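You operate a simulated robot arm through the tools that you are given. There is no shell and no other tool. Be economical: measure what you need, move in short steps, check, and stop when the job is done.

Carry out the task below with a simulated robot arm. There is one attempt and no reset: what you move stays moved.

TASK
Put the black cake on the top of the pressing bench away on the top of the cake rack.
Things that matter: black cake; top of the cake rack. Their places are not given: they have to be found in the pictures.

It is judged by the outcome, as a careful person would: the job done as asked, and still so three seconds after it is handed in. It fails if anything else is knocked over, pushed out of place, dropped, spilled or broken.

THE ROBOT
A 7-joint arm with a two-finger parallel gripper, fixed in place. Base frame: the origin is at the foot of the arm, x ahead of it, y to its left, z up; the work surface is at about z = 0. Lengths are in mm, angles in degrees, forces in N, time in s.
With the tool pointing down near the work surface it reaches from about 240 to 620 mm from the base axis. Its first joint turns from -66.0 to 66.0 degrees. Payload 2.6 kg.
Tool frame: the origin (TCP) lies between the finger pads and is the grasp point; the fingertips stand 30 mm ahead of it; z points along the fingers, y is the line along which they close. The gripper opens to 94 mm. The fingers are 28 mm wide and 10 mm thick; the gripper's body (50 by 96 mm) begins 55 mm behind the TCP.
Orientation is that of the tool frame in the base frame, as a unit quaternion [x, y, z, w]. With the fingers straight down and closing along the base's y, the tool's x points along the base's -x, its y along +y and its z along -z.

THE INTERFACE
- The arm moves only by the tool apply_moves. Its argument "motion" is text: rows parted by semicolons, each of 7 numbers parted by spaces: the finger opening in mm, from 0 to 94, then the shift along the tool's x, y, z in mm, then the turn, a rotation vector about the tool's x, y, z in degrees. In form: grip dx dy dz rx ry rz; .... A call has 1 to 10 rows; each row shifts and turns the commanded pose from where the row before left it, along the tool's axes as they then stand. A row lasts 0.2 s, in which the tool goes at most 50 mm and 8.6 degrees; a call with a longer step from one row to the next is refused whole, and so is a gripper value outside its range. A pose out of reach is approached as far as the arm can. The call stops where the force on the tool passes 40 N (or 10 N more than at its start, if that is more) or the arm is blocked; 0.2 s more then pass. The fingers move at their own pace (about 72 mm/s each) and stop on an object; they squeeze with about 38 N. The grip force told is the motor's: it shows also when the fingers shut on nothing. Time passes only in rows, and 0.2 s behind the last, so rows that do not move let the fingers close. It gives the time, the measured TCP pose, the force on the tool (base axes), the opening and the grip force at its end, in the units of the frame above (readings bear some noise), and new pictures: "views" is both (left out), scene, wrist or none.
- Cameras (640 x 400 px; columns grow to the right, rows downward): "scene" is fixed at [42.8, 450.1, 545.5]; the picture's right is [-0.63, -0.77, 0.00], its down [-0.56, 0.46, -0.69] and it looks along [0.54, -0.44, -0.72] (base axes); focal length 320 px, centre (320, 200). "wrist" rides on the gripper at [-37, 0, -58] in the tool frame; the picture's right is [0.00, -1.00, 0.00], its down [0.97, 0.00, -0.24] and it looks along [0.24, 0.00, 0.97] (tool axes); focal length 218 px, centre (320, 200).
- measure_at(camera, pixels): there is no depth. For up to 12 entries [column, row, z] of the newest picture of that camera ("zoom" is the newest enlarged one), the place [x, y] in the base frame at which the ray of that pixel passes the height z, good to about 2 mm. No time passes.
- zoom(camera, box): a new picture of the part [left, top, right, bottom] of that camera's present view, enlarged. No time passes.
- finish_job(): hands the job in; it is judged then, once.

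Work in short steps. Measure before you move; look again where a grasp or a placing could have gone wrong, and mend it. You have 60 turns and 120 pictures in all, the two below and enlarged ones among them. Open the gripper and draw the arm clear of the work before you hand the job in, unless the task says otherwise; then end with one line.

The tools are called after ">>>" as name(argument=value, ...) on one line, values as JSON. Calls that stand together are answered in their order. apply_moves: Moves the arm, as the interface text tells. Its arguments: {"type":"object","properties":{"motion":{"type":"string"},"views":{"type":"string","enum":["both","scene","wrist","none"]}},"required":["motion"]} The other tools are called the same way: measure_at (camera, pixels) gives the place at which the rays of pixels pass given heights; zoom (camera, box) takes an enlarged picture of a part of a camera's view; finish_job () hands the job in.

At the start:

```text
clock: 0.0
tcp_pos: [316.5, 114.4, 251.7]
ee_rot: [0.0, 1.0, 0.0, 0.001]
wrist_force: [0.8, 0.2, 0.5]
width: 94.3
grasp_force: 0.0
```

scene: 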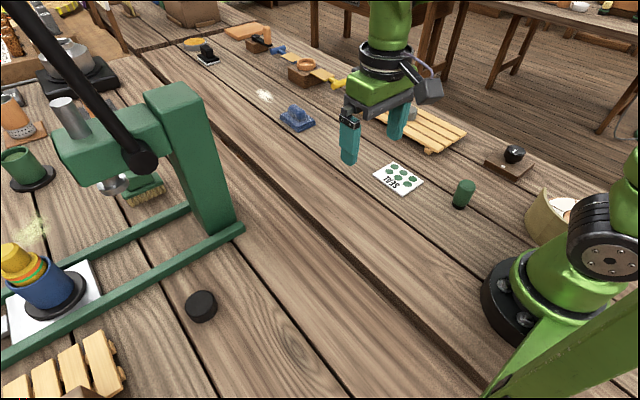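
wrist: 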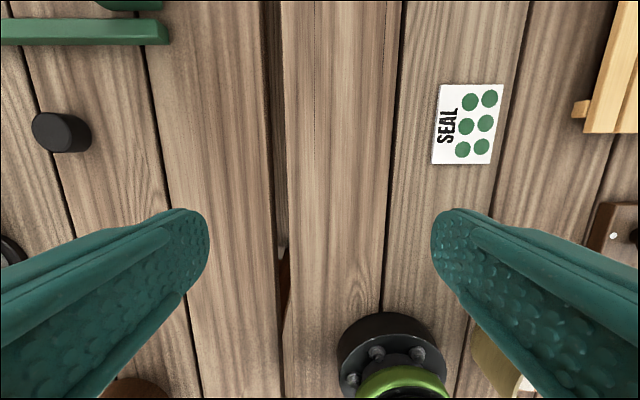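

The scene shows a black disc at (201,306) and slatted racks at (430,130) and (65,375). I'll enlarge these areas to tell them apart.

>>> zoom(camera="scene", box=[0, 220, 260, 400])

>>> zoom(camera="scene", box=[340, 80, 560, 220])

>>> zoom(camera="scene", box=[160, 10, 360, 140])

>>> zoom(camera="scene", box=[0, 60, 240, 230])

>>> measure_at(camera="scene", pixels=[[201, 306, 0], [201, 300, 20], [430, 130, 20], [65, 375, 20], [513, 155, 20], [205, 55, 0]])

```text
2.22 times, centred on (130, 310) of scene
```

zoom: 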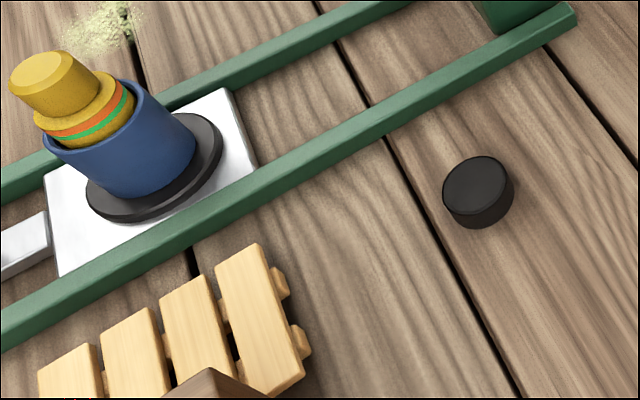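

```text
2.86 times, centred on (450, 150) of scene
```

zoom: 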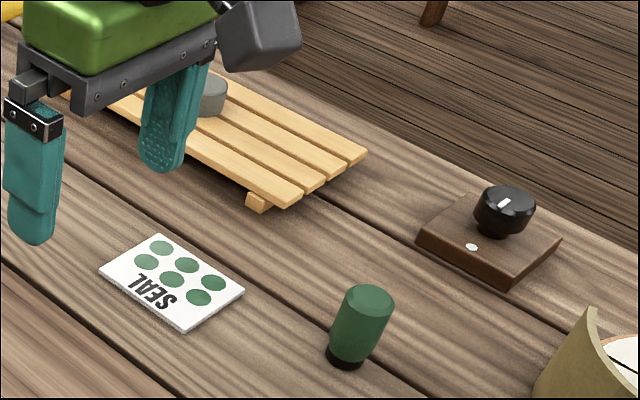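

```text
3.08 times, centred on (260, 75) of scene
```

zoom: 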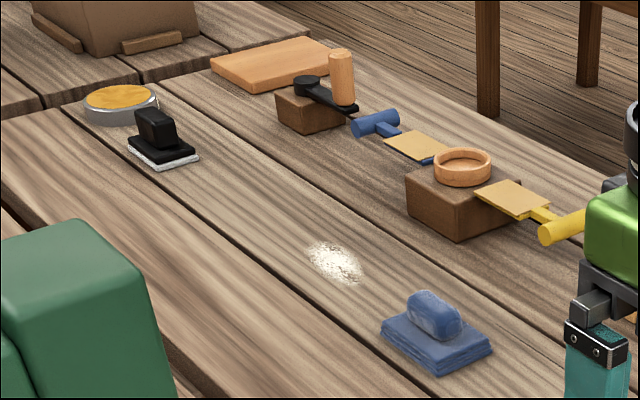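

```text
2.35 times, centred on (120, 145) of scene
```

zoom: 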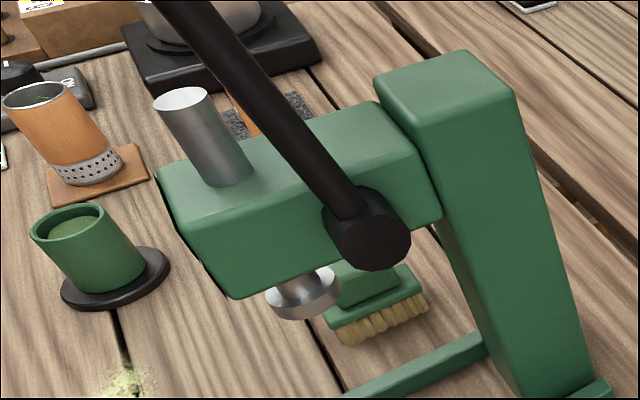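

```text
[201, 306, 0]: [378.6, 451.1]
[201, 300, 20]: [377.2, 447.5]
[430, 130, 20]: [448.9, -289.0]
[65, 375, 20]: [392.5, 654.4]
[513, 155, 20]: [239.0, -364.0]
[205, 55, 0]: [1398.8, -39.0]
```

>>> measure_at(camera="scene", pixels=[[243, 228, 10], [236, 218, 10], [208, 236, 10], [204, 92, 200], [204, 92, 250], [204, 92, 300], [158, 104, 250], [140, 160, 250], [140, 160, 300], [190, 292, 25], [216, 300, 25], [201, 322, 0]])

>>> measure_at(camera="wrist", pixels=[[33, 130, 25], [78, 130, 25], [60, 113, 25], [60, 152, 0], [168, 30, 10], [575, 110, 30], [590, 130, 30]])

```text
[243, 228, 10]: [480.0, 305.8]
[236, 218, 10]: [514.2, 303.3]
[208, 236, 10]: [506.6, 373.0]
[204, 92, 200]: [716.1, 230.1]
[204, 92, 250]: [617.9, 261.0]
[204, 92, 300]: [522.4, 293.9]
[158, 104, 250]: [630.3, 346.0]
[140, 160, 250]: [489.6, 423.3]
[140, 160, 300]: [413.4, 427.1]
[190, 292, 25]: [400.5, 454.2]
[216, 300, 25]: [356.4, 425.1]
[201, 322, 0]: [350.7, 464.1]
```

```text
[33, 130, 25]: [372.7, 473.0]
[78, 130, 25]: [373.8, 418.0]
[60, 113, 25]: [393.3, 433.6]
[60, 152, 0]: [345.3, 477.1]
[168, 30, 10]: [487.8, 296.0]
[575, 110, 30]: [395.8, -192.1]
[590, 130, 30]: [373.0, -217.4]
```

The black cake measures about 50 mm wide at roughly (375,446). The press post stands at x≈500, so I move partway at the current height and look.

>>> apply_moves(motion="94 0 45 0 0 0 0; 94 0 45 0 0 0 0; 94 0 45 0 0 0 0; 94 0 45 0 0 0 0; 94 0 0 0 0 0 0")

```text
clock: 1.2
tcp_pos: [317.6, 294.1, 253.3]
ee_rot: [0.0, 1.0, 0.0, 0.0]
wrist_force: [0.3, -0.1, 0.0]
width: 94.1
grasp_force: 0.0
```

scene: 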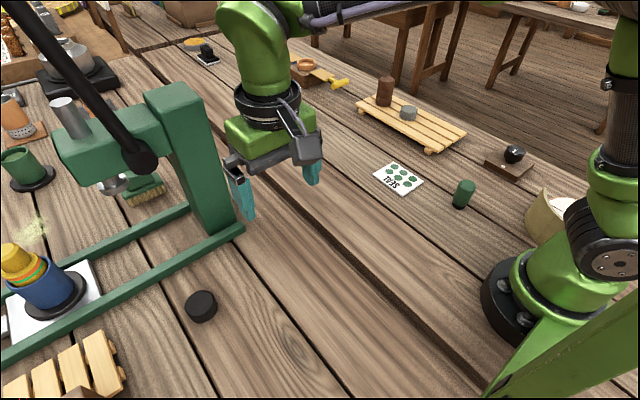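
wrist: 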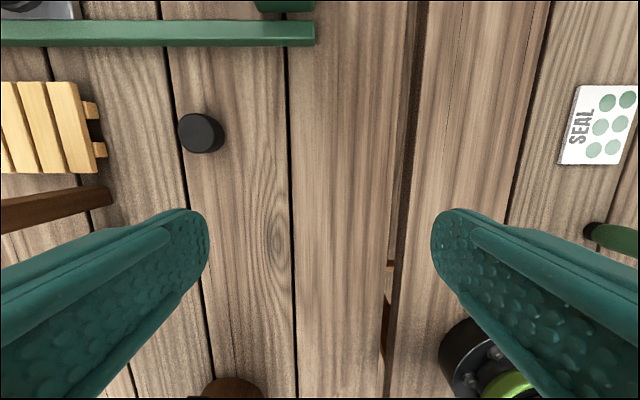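

The right rack (430,115) holds two other objects. Next I move closer to the cake to see it and the left slatted thing better.

>>> apply_moves(motion="94 -10 40 0 0 0 0; 94 -10 40 0 0 0 0; 94 -10 30 0 0 0 0; 94 0 0 0 0 0 0")

```text
clock: 2.2
tcp_pos: [347.1, 402.6, 251.2]
ee_rot: [0.0, 1.0, 0.0, 0.0]
wrist_force: [-1.1, -0.5, 0.6]
width: 93.9
grasp_force: 0.1
```

scene: 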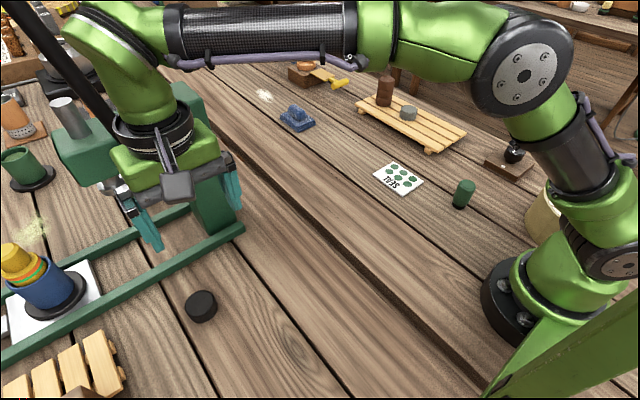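
wrist: 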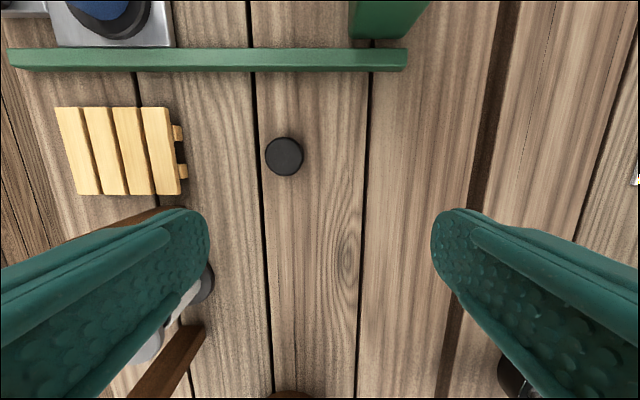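

>>> zoom(camera="scene", box=[340, 60, 480, 165])

>>> zoom(camera="wrist", box=[0, 80, 340, 320])

>>> measure_at(camera="wrist", pixels=[[55, 108, 30], [170, 107, 30], [182, 193, 30], [78, 195, 30], [267, 155, 25], [303, 155, 25], [284, 137, 25], [284, 175, 25], [284, 156, 25]])

>>> measure_at(camera="scene", pixels=[[384, 81, 80], [384, 105, 30], [409, 117, 30], [409, 107, 50], [357, 108, 30], [429, 151, 30], [466, 132, 30], [390, 88, 30], [432, 153, 0], [427, 145, 30]])

```text
3.81 times, centred on (410, 112) of scene
```

zoom: 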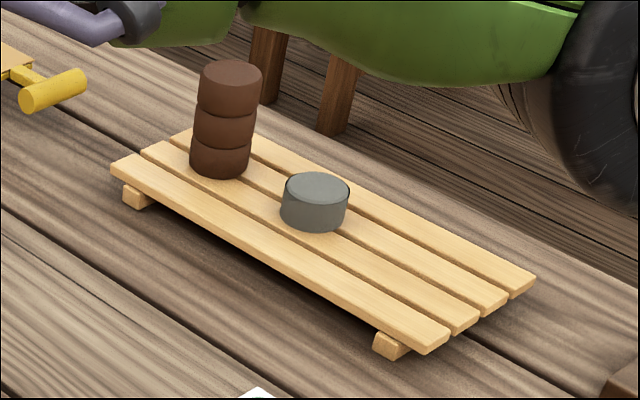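

```text
1.67 times, centred on (170, 200) of wrist
```

zoom: 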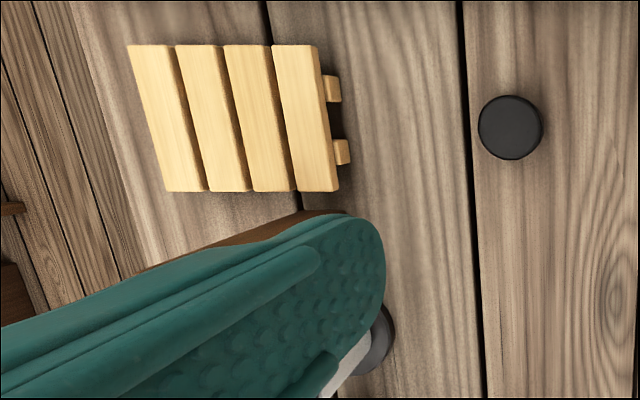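

```text
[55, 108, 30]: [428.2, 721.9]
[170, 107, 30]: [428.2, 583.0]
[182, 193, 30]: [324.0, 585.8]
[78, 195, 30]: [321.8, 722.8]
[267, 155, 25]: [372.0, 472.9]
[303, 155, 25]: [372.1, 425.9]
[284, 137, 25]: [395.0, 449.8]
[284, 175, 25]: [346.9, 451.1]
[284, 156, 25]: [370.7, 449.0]
```

```text
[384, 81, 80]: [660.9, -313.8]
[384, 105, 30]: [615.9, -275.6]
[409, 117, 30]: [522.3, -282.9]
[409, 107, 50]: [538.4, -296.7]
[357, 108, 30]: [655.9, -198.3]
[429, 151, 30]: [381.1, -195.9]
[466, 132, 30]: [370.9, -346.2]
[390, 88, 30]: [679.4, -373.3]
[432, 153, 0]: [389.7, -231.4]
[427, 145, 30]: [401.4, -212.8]
```

The cake is centred at about (371,449), and the right rack, which already holds cakes, is the reachable one. I shift over the cake and come down partway, watching clearance to the press.

>>> apply_moves(motion="94 0 46 0 0 0 0; 94 0 0 45 0 0 0; 94 0 0 45 0 0 0; 94 -12 0 20 0 0 0; 94 0 0 0 0 0 0")

```text
clock: 3.4
tcp_pos: [359.6, 451.7, 144.3]
ee_rot: [0.0, 1.0, 0.0, 0.0]
wrist_force: [-0.7, -0.1, 0.1]
width: 93.9
grasp_force: 0.1
```

scene: 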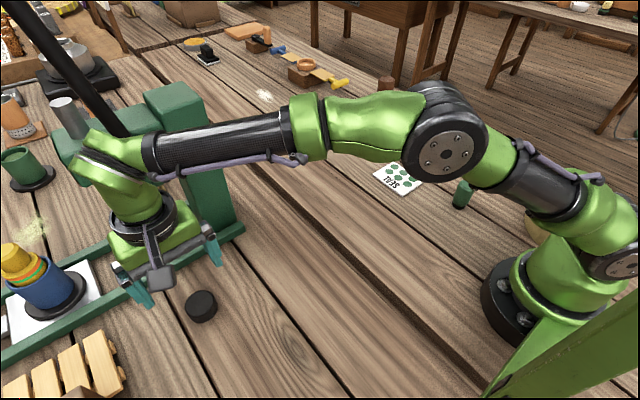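
wrist: 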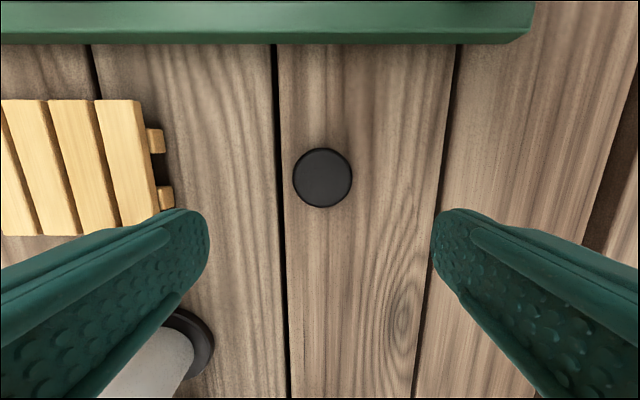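

>>> measure_at(camera="wrist", pixels=[[213, 345, 5], [180, 315, 5], [175, 207, 25], [146, 100, 25], [292, 178, 22], [352, 178, 22], [322, 148, 22], [322, 207, 22], [300, 45, 10]])

>>> zoom(camera="scene", box=[80, 230, 280, 355])

```text
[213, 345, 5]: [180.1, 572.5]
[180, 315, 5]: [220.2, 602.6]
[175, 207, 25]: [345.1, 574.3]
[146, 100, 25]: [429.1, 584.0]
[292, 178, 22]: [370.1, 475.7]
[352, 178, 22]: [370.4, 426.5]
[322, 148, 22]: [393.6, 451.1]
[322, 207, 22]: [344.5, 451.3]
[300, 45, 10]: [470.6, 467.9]
```

```text
3.20 times, centred on (180, 292) of scene
```

zoom: 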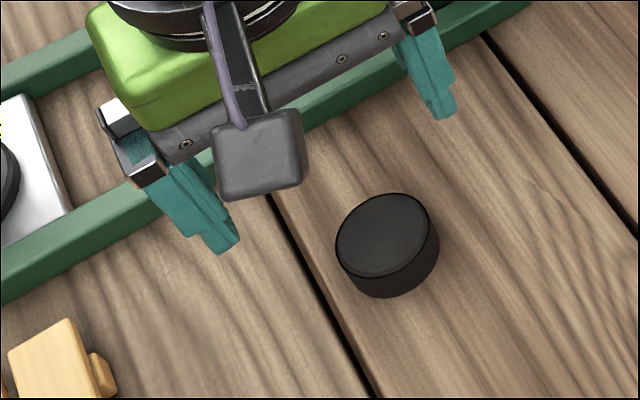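

Cake is centred at (370,451) and everything around is clear. I descend so the fingertips end about 6 mm above the board (TCP z≈36).

>>> apply_moves(motion="80 -10 0 20 0 0 0; 80 0 0 40 0 0 0; 80 0 0 30 0 0 0; 80 0 0 18 0 0 0; 80 0 0 0 0 0 0")

```text
clock: 4.6
tcp_pos: [368.3, 450.5, 34.7]
ee_rot: [0.0, 1.0, 0.0, 0.0]
wrist_force: [-0.8, 0.0, -0.3]
width: 79.9
grasp_force: 0.0
```

scene: 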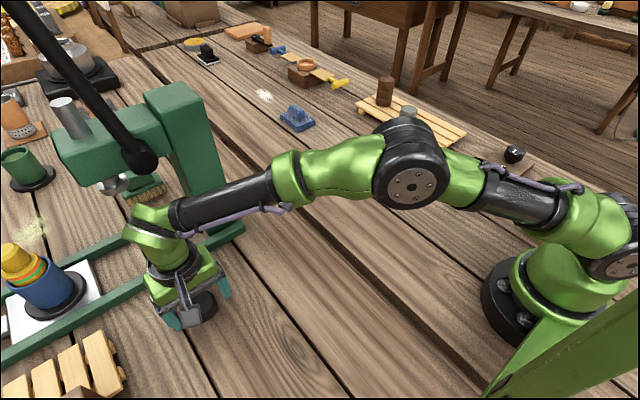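
wrist: 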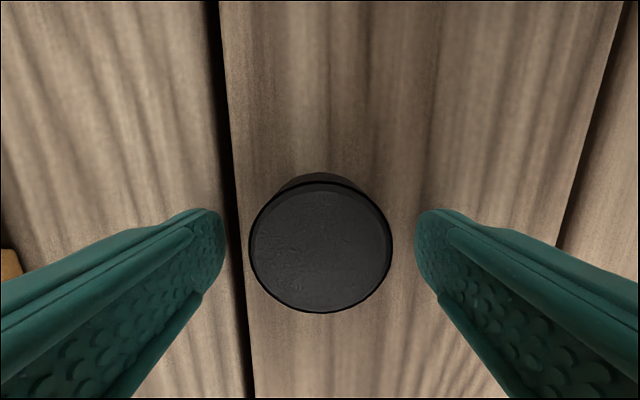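

>>> measure_at(camera="wrist", pixels=[[321, 248, 25], [321, 185, 25], [321, 312, 25], [321, 312, 20], [320, 174, 0], [249, 248, 25], [392, 248, 25]])

```text
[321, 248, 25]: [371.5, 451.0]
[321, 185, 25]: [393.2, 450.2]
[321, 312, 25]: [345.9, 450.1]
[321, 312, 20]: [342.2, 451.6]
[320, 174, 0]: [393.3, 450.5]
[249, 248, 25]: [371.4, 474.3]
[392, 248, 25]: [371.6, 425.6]
```

The cake is centred between the fingers (measured centre ≈(370,450)), so I close on it.

>>> apply_moves(motion="40 0 0 0 0 0 0; 40 0 0 0 0 0 0; 40 0 0 0 0 0 0", views="none")

>>> apply_moves(motion="40 0 0 -15 0 0 0; 40 0 0 -30 0 0 0; 40 0 0 0 0 0 0")

```text
clock: 5.4
tcp_pos: [368.1, 451.5, 34.0]
ee_rot: [0.0, 1.0, 0.0, 0.0]
wrist_force: [-0.2, 0.0, -0.5]
width: 47.5
grasp_force: 38.1
```

```text
clock: 6.2
tcp_pos: [368.1, 450.4, 80.2]
ee_rot: [0.0, 1.0, 0.0, 0.0]
wrist_force: [0.5, -0.4, -0.3]
width: 47.8
grasp_force: 37.7
```

scene: 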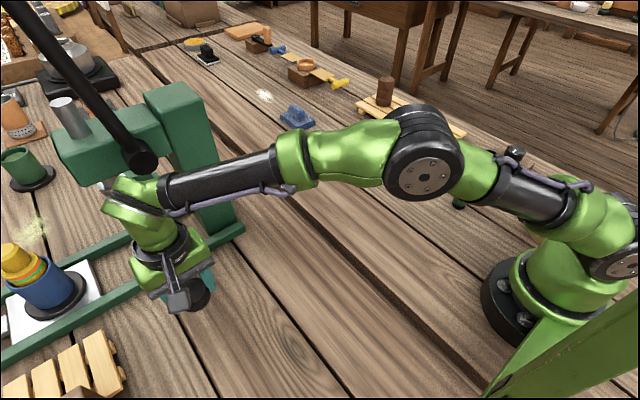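
wrist: 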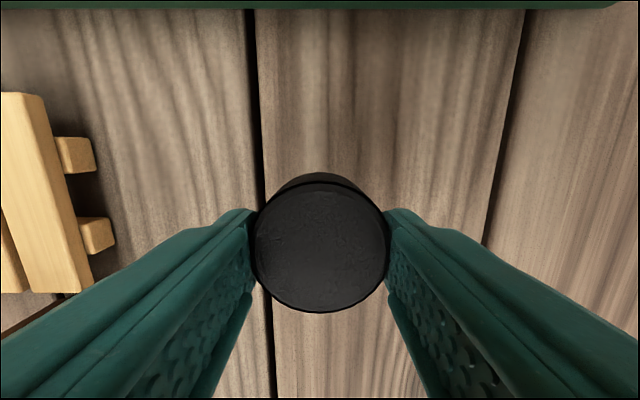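

The cake is held (47.8 mm, 38 N). I raise it and carry it back towards the middle.

>>> apply_moves(motion="40 5 0 -40 0 0 0; 40 5 0 -40 0 0 0; 40 5 -20 -40 0 0 0; 40 0 -40 -20 0 0 0; 40 0 -40 0 0 0 0; 40 0 -40 0 0 0 0; 40 0 -40 0 0 0 0; 40 0 -40 0 0 0 0; 40 0 -40 0 0 0 0; 40 0 -40 0 0 0 0", views="none")

>>> apply_moves(motion="40 0 -40 0 0 0 0; 40 0 -40 0 0 0 0; 40 0 -40 0 0 0 0; 40 0 -40 0 0 0 0; 40 0 -40 0 0 0 0; 40 0 -40 0 0 0 0; 40 0 -40 0 0 0 0; 40 0 -40 0 0 0 0; 40 0 -20 0 0 0 0; 40 0 0 0 0 0 0")

```text
clock: 8.4
tcp_pos: [352.0, 152.3, 218.6]
ee_rot: [0.0, 1.0, 0.0, 0.0]
wrist_force: [-0.5, -0.4, -0.7]
width: 47.3
grasp_force: 38.4
```

```text
clock: 10.6
tcp_pos: [353.2, -191.2, 218.8]
ee_rot: [-0.001, 1.0, -0.001, 0.0]
wrist_force: [0.4, 0.1, -0.7]
width: 47.6
grasp_force: 37.6
```

scene: 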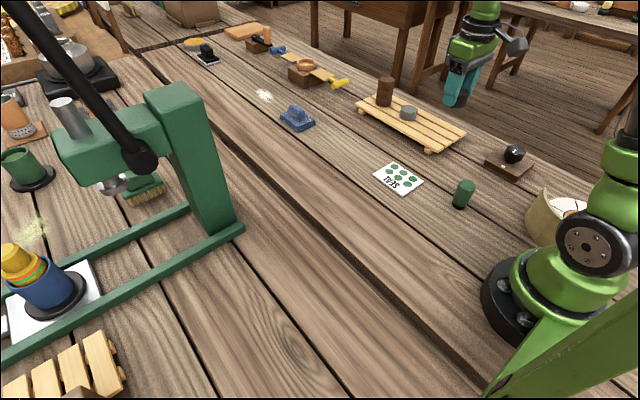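
wrist: 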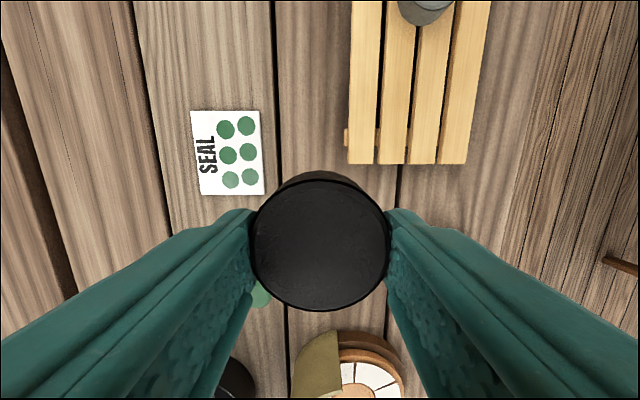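

>>> measure_at(camera="wrist", pixels=[[350, 163, 30], [466, 163, 30], [350, 163, 20], [466, 163, 20], [490, 0, 30], [425, 22, 30], [378, 160, 30], [408, 160, 30], [437, 160, 30]])

>>> measure_at(camera="scene", pixels=[[429, 149, 30], [466, 131, 30], [429, 149, 20], [466, 131, 20], [408, 119, 30], [408, 119, 20]])

>>> zoom(camera="scene", box=[340, 60, 500, 180])

```text
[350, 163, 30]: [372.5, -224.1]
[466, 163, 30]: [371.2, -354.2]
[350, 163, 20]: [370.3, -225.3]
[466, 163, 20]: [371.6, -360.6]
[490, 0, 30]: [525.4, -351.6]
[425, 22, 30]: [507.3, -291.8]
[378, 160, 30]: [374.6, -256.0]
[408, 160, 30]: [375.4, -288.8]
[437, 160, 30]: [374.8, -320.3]
```

```text
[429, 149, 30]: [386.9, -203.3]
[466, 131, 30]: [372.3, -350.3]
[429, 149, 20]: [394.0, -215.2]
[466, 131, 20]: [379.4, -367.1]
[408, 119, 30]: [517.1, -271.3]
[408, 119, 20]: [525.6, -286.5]
```

```text
3.33 times, centred on (420, 120) of scene
```

zoom: 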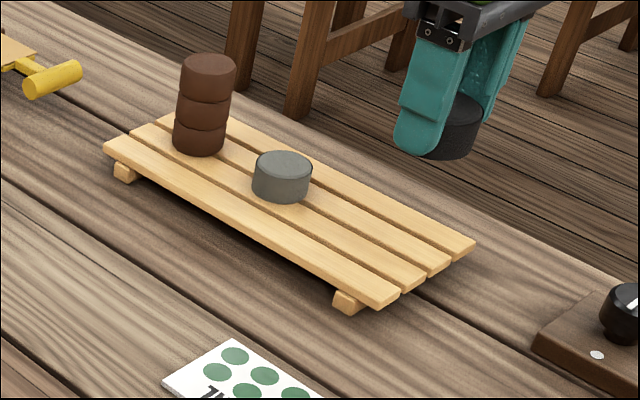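

>>> measure_at(camera="zoom", pixels=[[376, 299, 30], [376, 299, 25], [376, 299, 20], [475, 240, 30], [475, 240, 20], [280, 200, 30], [280, 200, 20]])

>>> apply_moves(motion="40 -30 -35 0 0 0 0; 40 -30 -35 0 0 0 0; 40 -17 -29 30 0 0 0; 40 0 0 40 0 0 0; 40 0 0 0 0 0 0")

```text
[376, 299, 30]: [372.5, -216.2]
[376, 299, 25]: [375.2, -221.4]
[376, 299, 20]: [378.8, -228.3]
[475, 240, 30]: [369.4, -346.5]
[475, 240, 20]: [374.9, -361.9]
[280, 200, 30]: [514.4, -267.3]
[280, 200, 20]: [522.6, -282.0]
```

```text
clock: 11.8
tcp_pos: [430.9, -286.9, 148.5]
ee_rot: [0.001, 1.0, 0.0, 0.001]
wrist_force: [0.2, 0.1, 0.1]
width: 47.5
grasp_force: 37.8
```

scene: 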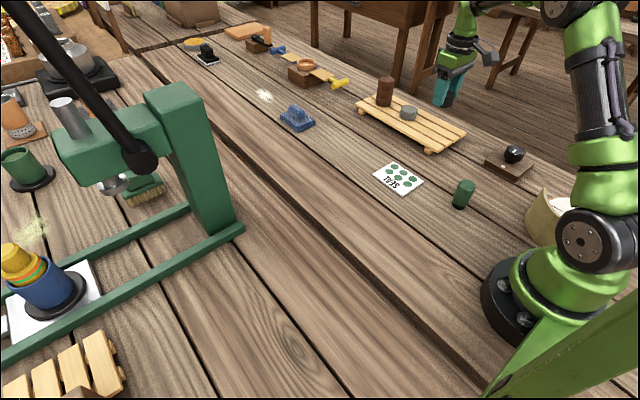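
wrist: 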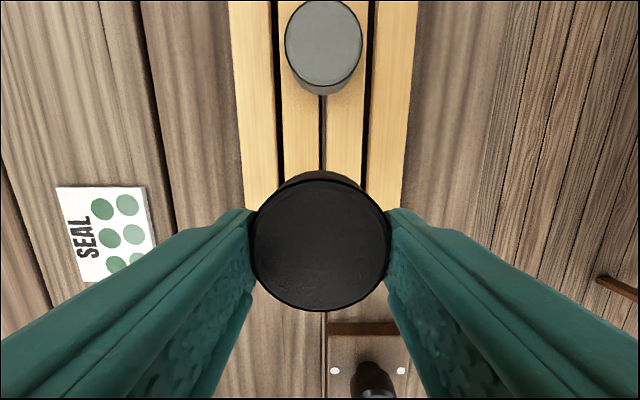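

Rack top is about z≈24, so contact should come at TCP z≈58. I go down to about 68, then feel for it.

>>> apply_moves(motion="40 0 -2 35 0 0 0; 40 0 0 30 0 0 0; 40 0 0 15 0 0 0; 40 0 0 0 0 0 0")

```text
clock: 12.8
tcp_pos: [430.0, -289.4, 68.2]
ee_rot: [0.0, 1.0, -0.001, 0.0]
wrist_force: [-0.3, -0.1, -0.3]
width: 47.5
grasp_force: 37.7
```

scene: 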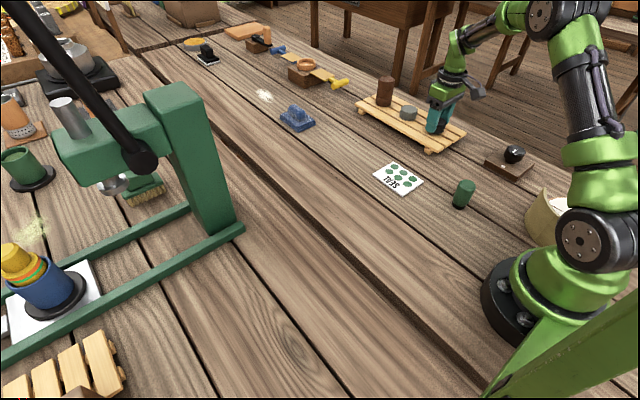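
wrist: 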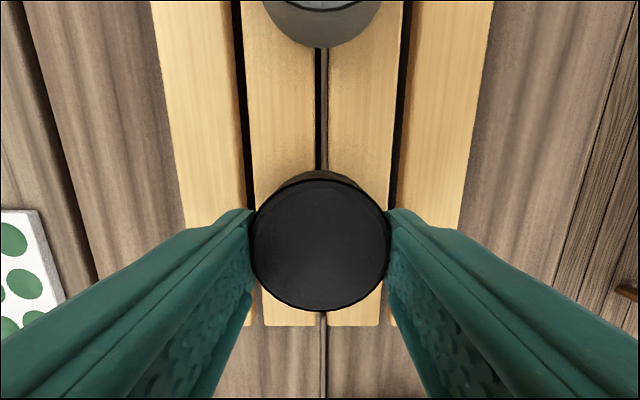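

Well aligned over the middle slats. I lower in 2 mm steps, watching force.

>>> apply_moves(motion="40 0 0 2 0 0 0; 40 0 0 2 0 0 0; 40 0 0 2 0 0 0; 40 0 0 0 0 0 0", views="none")

>>> apply_moves(motion="40 0 0 1 0 0 0; 40 0 0 1 0 0 0; 40 0 0 0 0 0 0", views="none")

```text
clock: 13.8
tcp_pos: [430.7, -290.6, 62.4]
ee_rot: [0.0, 1.0, 0.0, 0.0]
wrist_force: [-0.6, 0.4, -0.2]
width: 47.5
grasp_force: 38.2
```

```text
clock: 14.6
tcp_pos: [430.7, -290.1, 60.0]
ee_rot: [0.0, 1.0, 0.0, 0.0]
wrist_force: [0.4, 0.4, 0.0]
width: 47.5
grasp_force: 38.1
```

>>> apply_moves(motion="40 0 0 1 0 0 0; 40 0 0 1 0 0 0; 40 0 0 0 0 0 0", views="scene")

>>> zoom(camera="scene", box=[380, 80, 500, 170])

```text
clock: 15.4
tcp_pos: [431.6, -290.8, 59.7]
ee_rot: [0.001, 1.0, -0.001, 0.0]
wrist_force: [-1.9, 3.4, 8.4]
width: 47.5
grasp_force: 38.1
```

scene: 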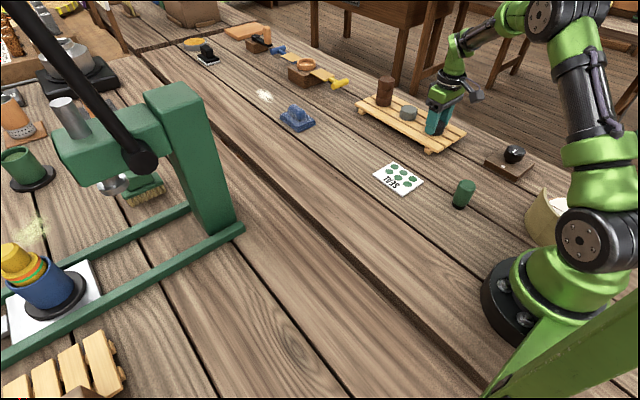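

```text
4.44 times, centred on (440, 125) of scene
```

zoom: 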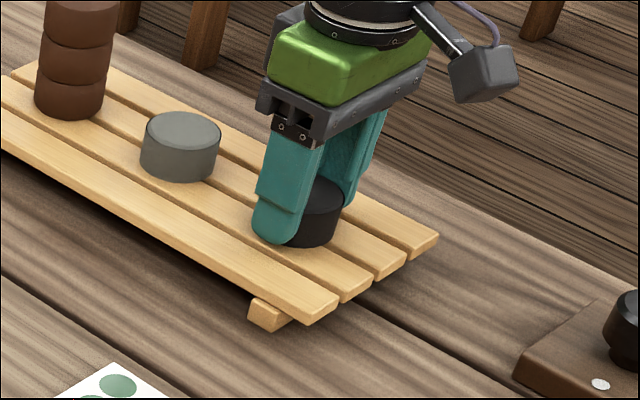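

Contact is felt (8 N up) at z≈59.7. I back off 1 mm of pressing, open the fingers and lift straight up.

>>> apply_moves(motion="40 0 0 -1 0 0 0; 60 0 0 0 0 0 0; 80 0 0 0 0 0 0; 80 0 0 0 0 0 0; 80 0 0 -15 0 0 0; 80 0 0 -35 0 0 0; 80 0 0 -45 0 0 0; 80 0 0 -45 0 0 0; 80 25 0 -20 0 0 0; 80 0 0 0 0 0 0")

>>> zoom(camera="scene", box=[340, 60, 500, 170])

```text
clock: 17.6
tcp_pos: [404.5, -289.4, 220.0]
ee_rot: [0.001, 1.0, 0.0, 0.0]
wrist_force: [-0.4, 0.0, -0.7]
width: 79.8
grasp_force: 0.0
```

scene: 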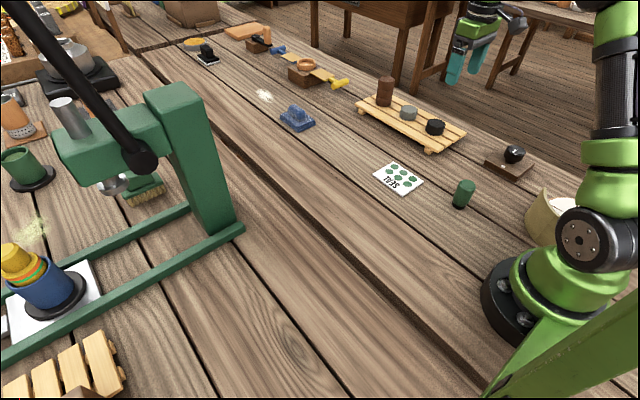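
wrist: 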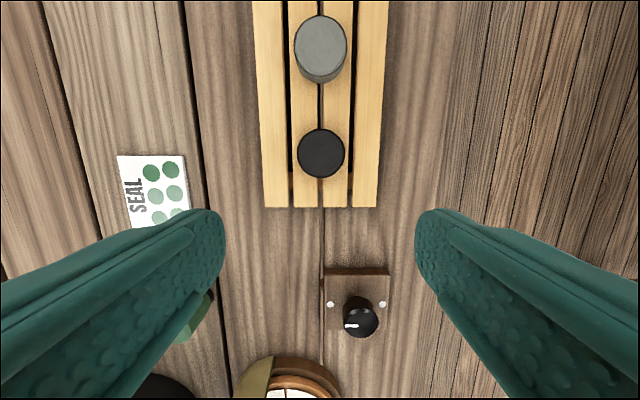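

```text
3.64 times, centred on (420, 115) of scene
```

zoom: 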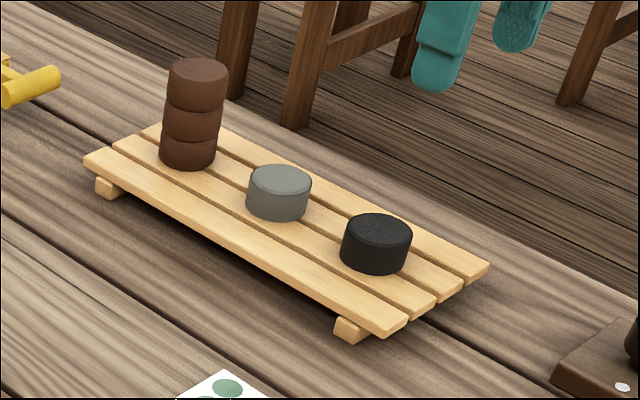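

The black cake sits flat on the rack, nothing else has moved, and the gripper is open and clear. I hand the job in.

>>> finish_job()

```text
The job is handed in.
```

The black cake is on top of the cake rack, flat on the slats beside the grey cake. Nothing else was disturbed, and the arm is open and clear.
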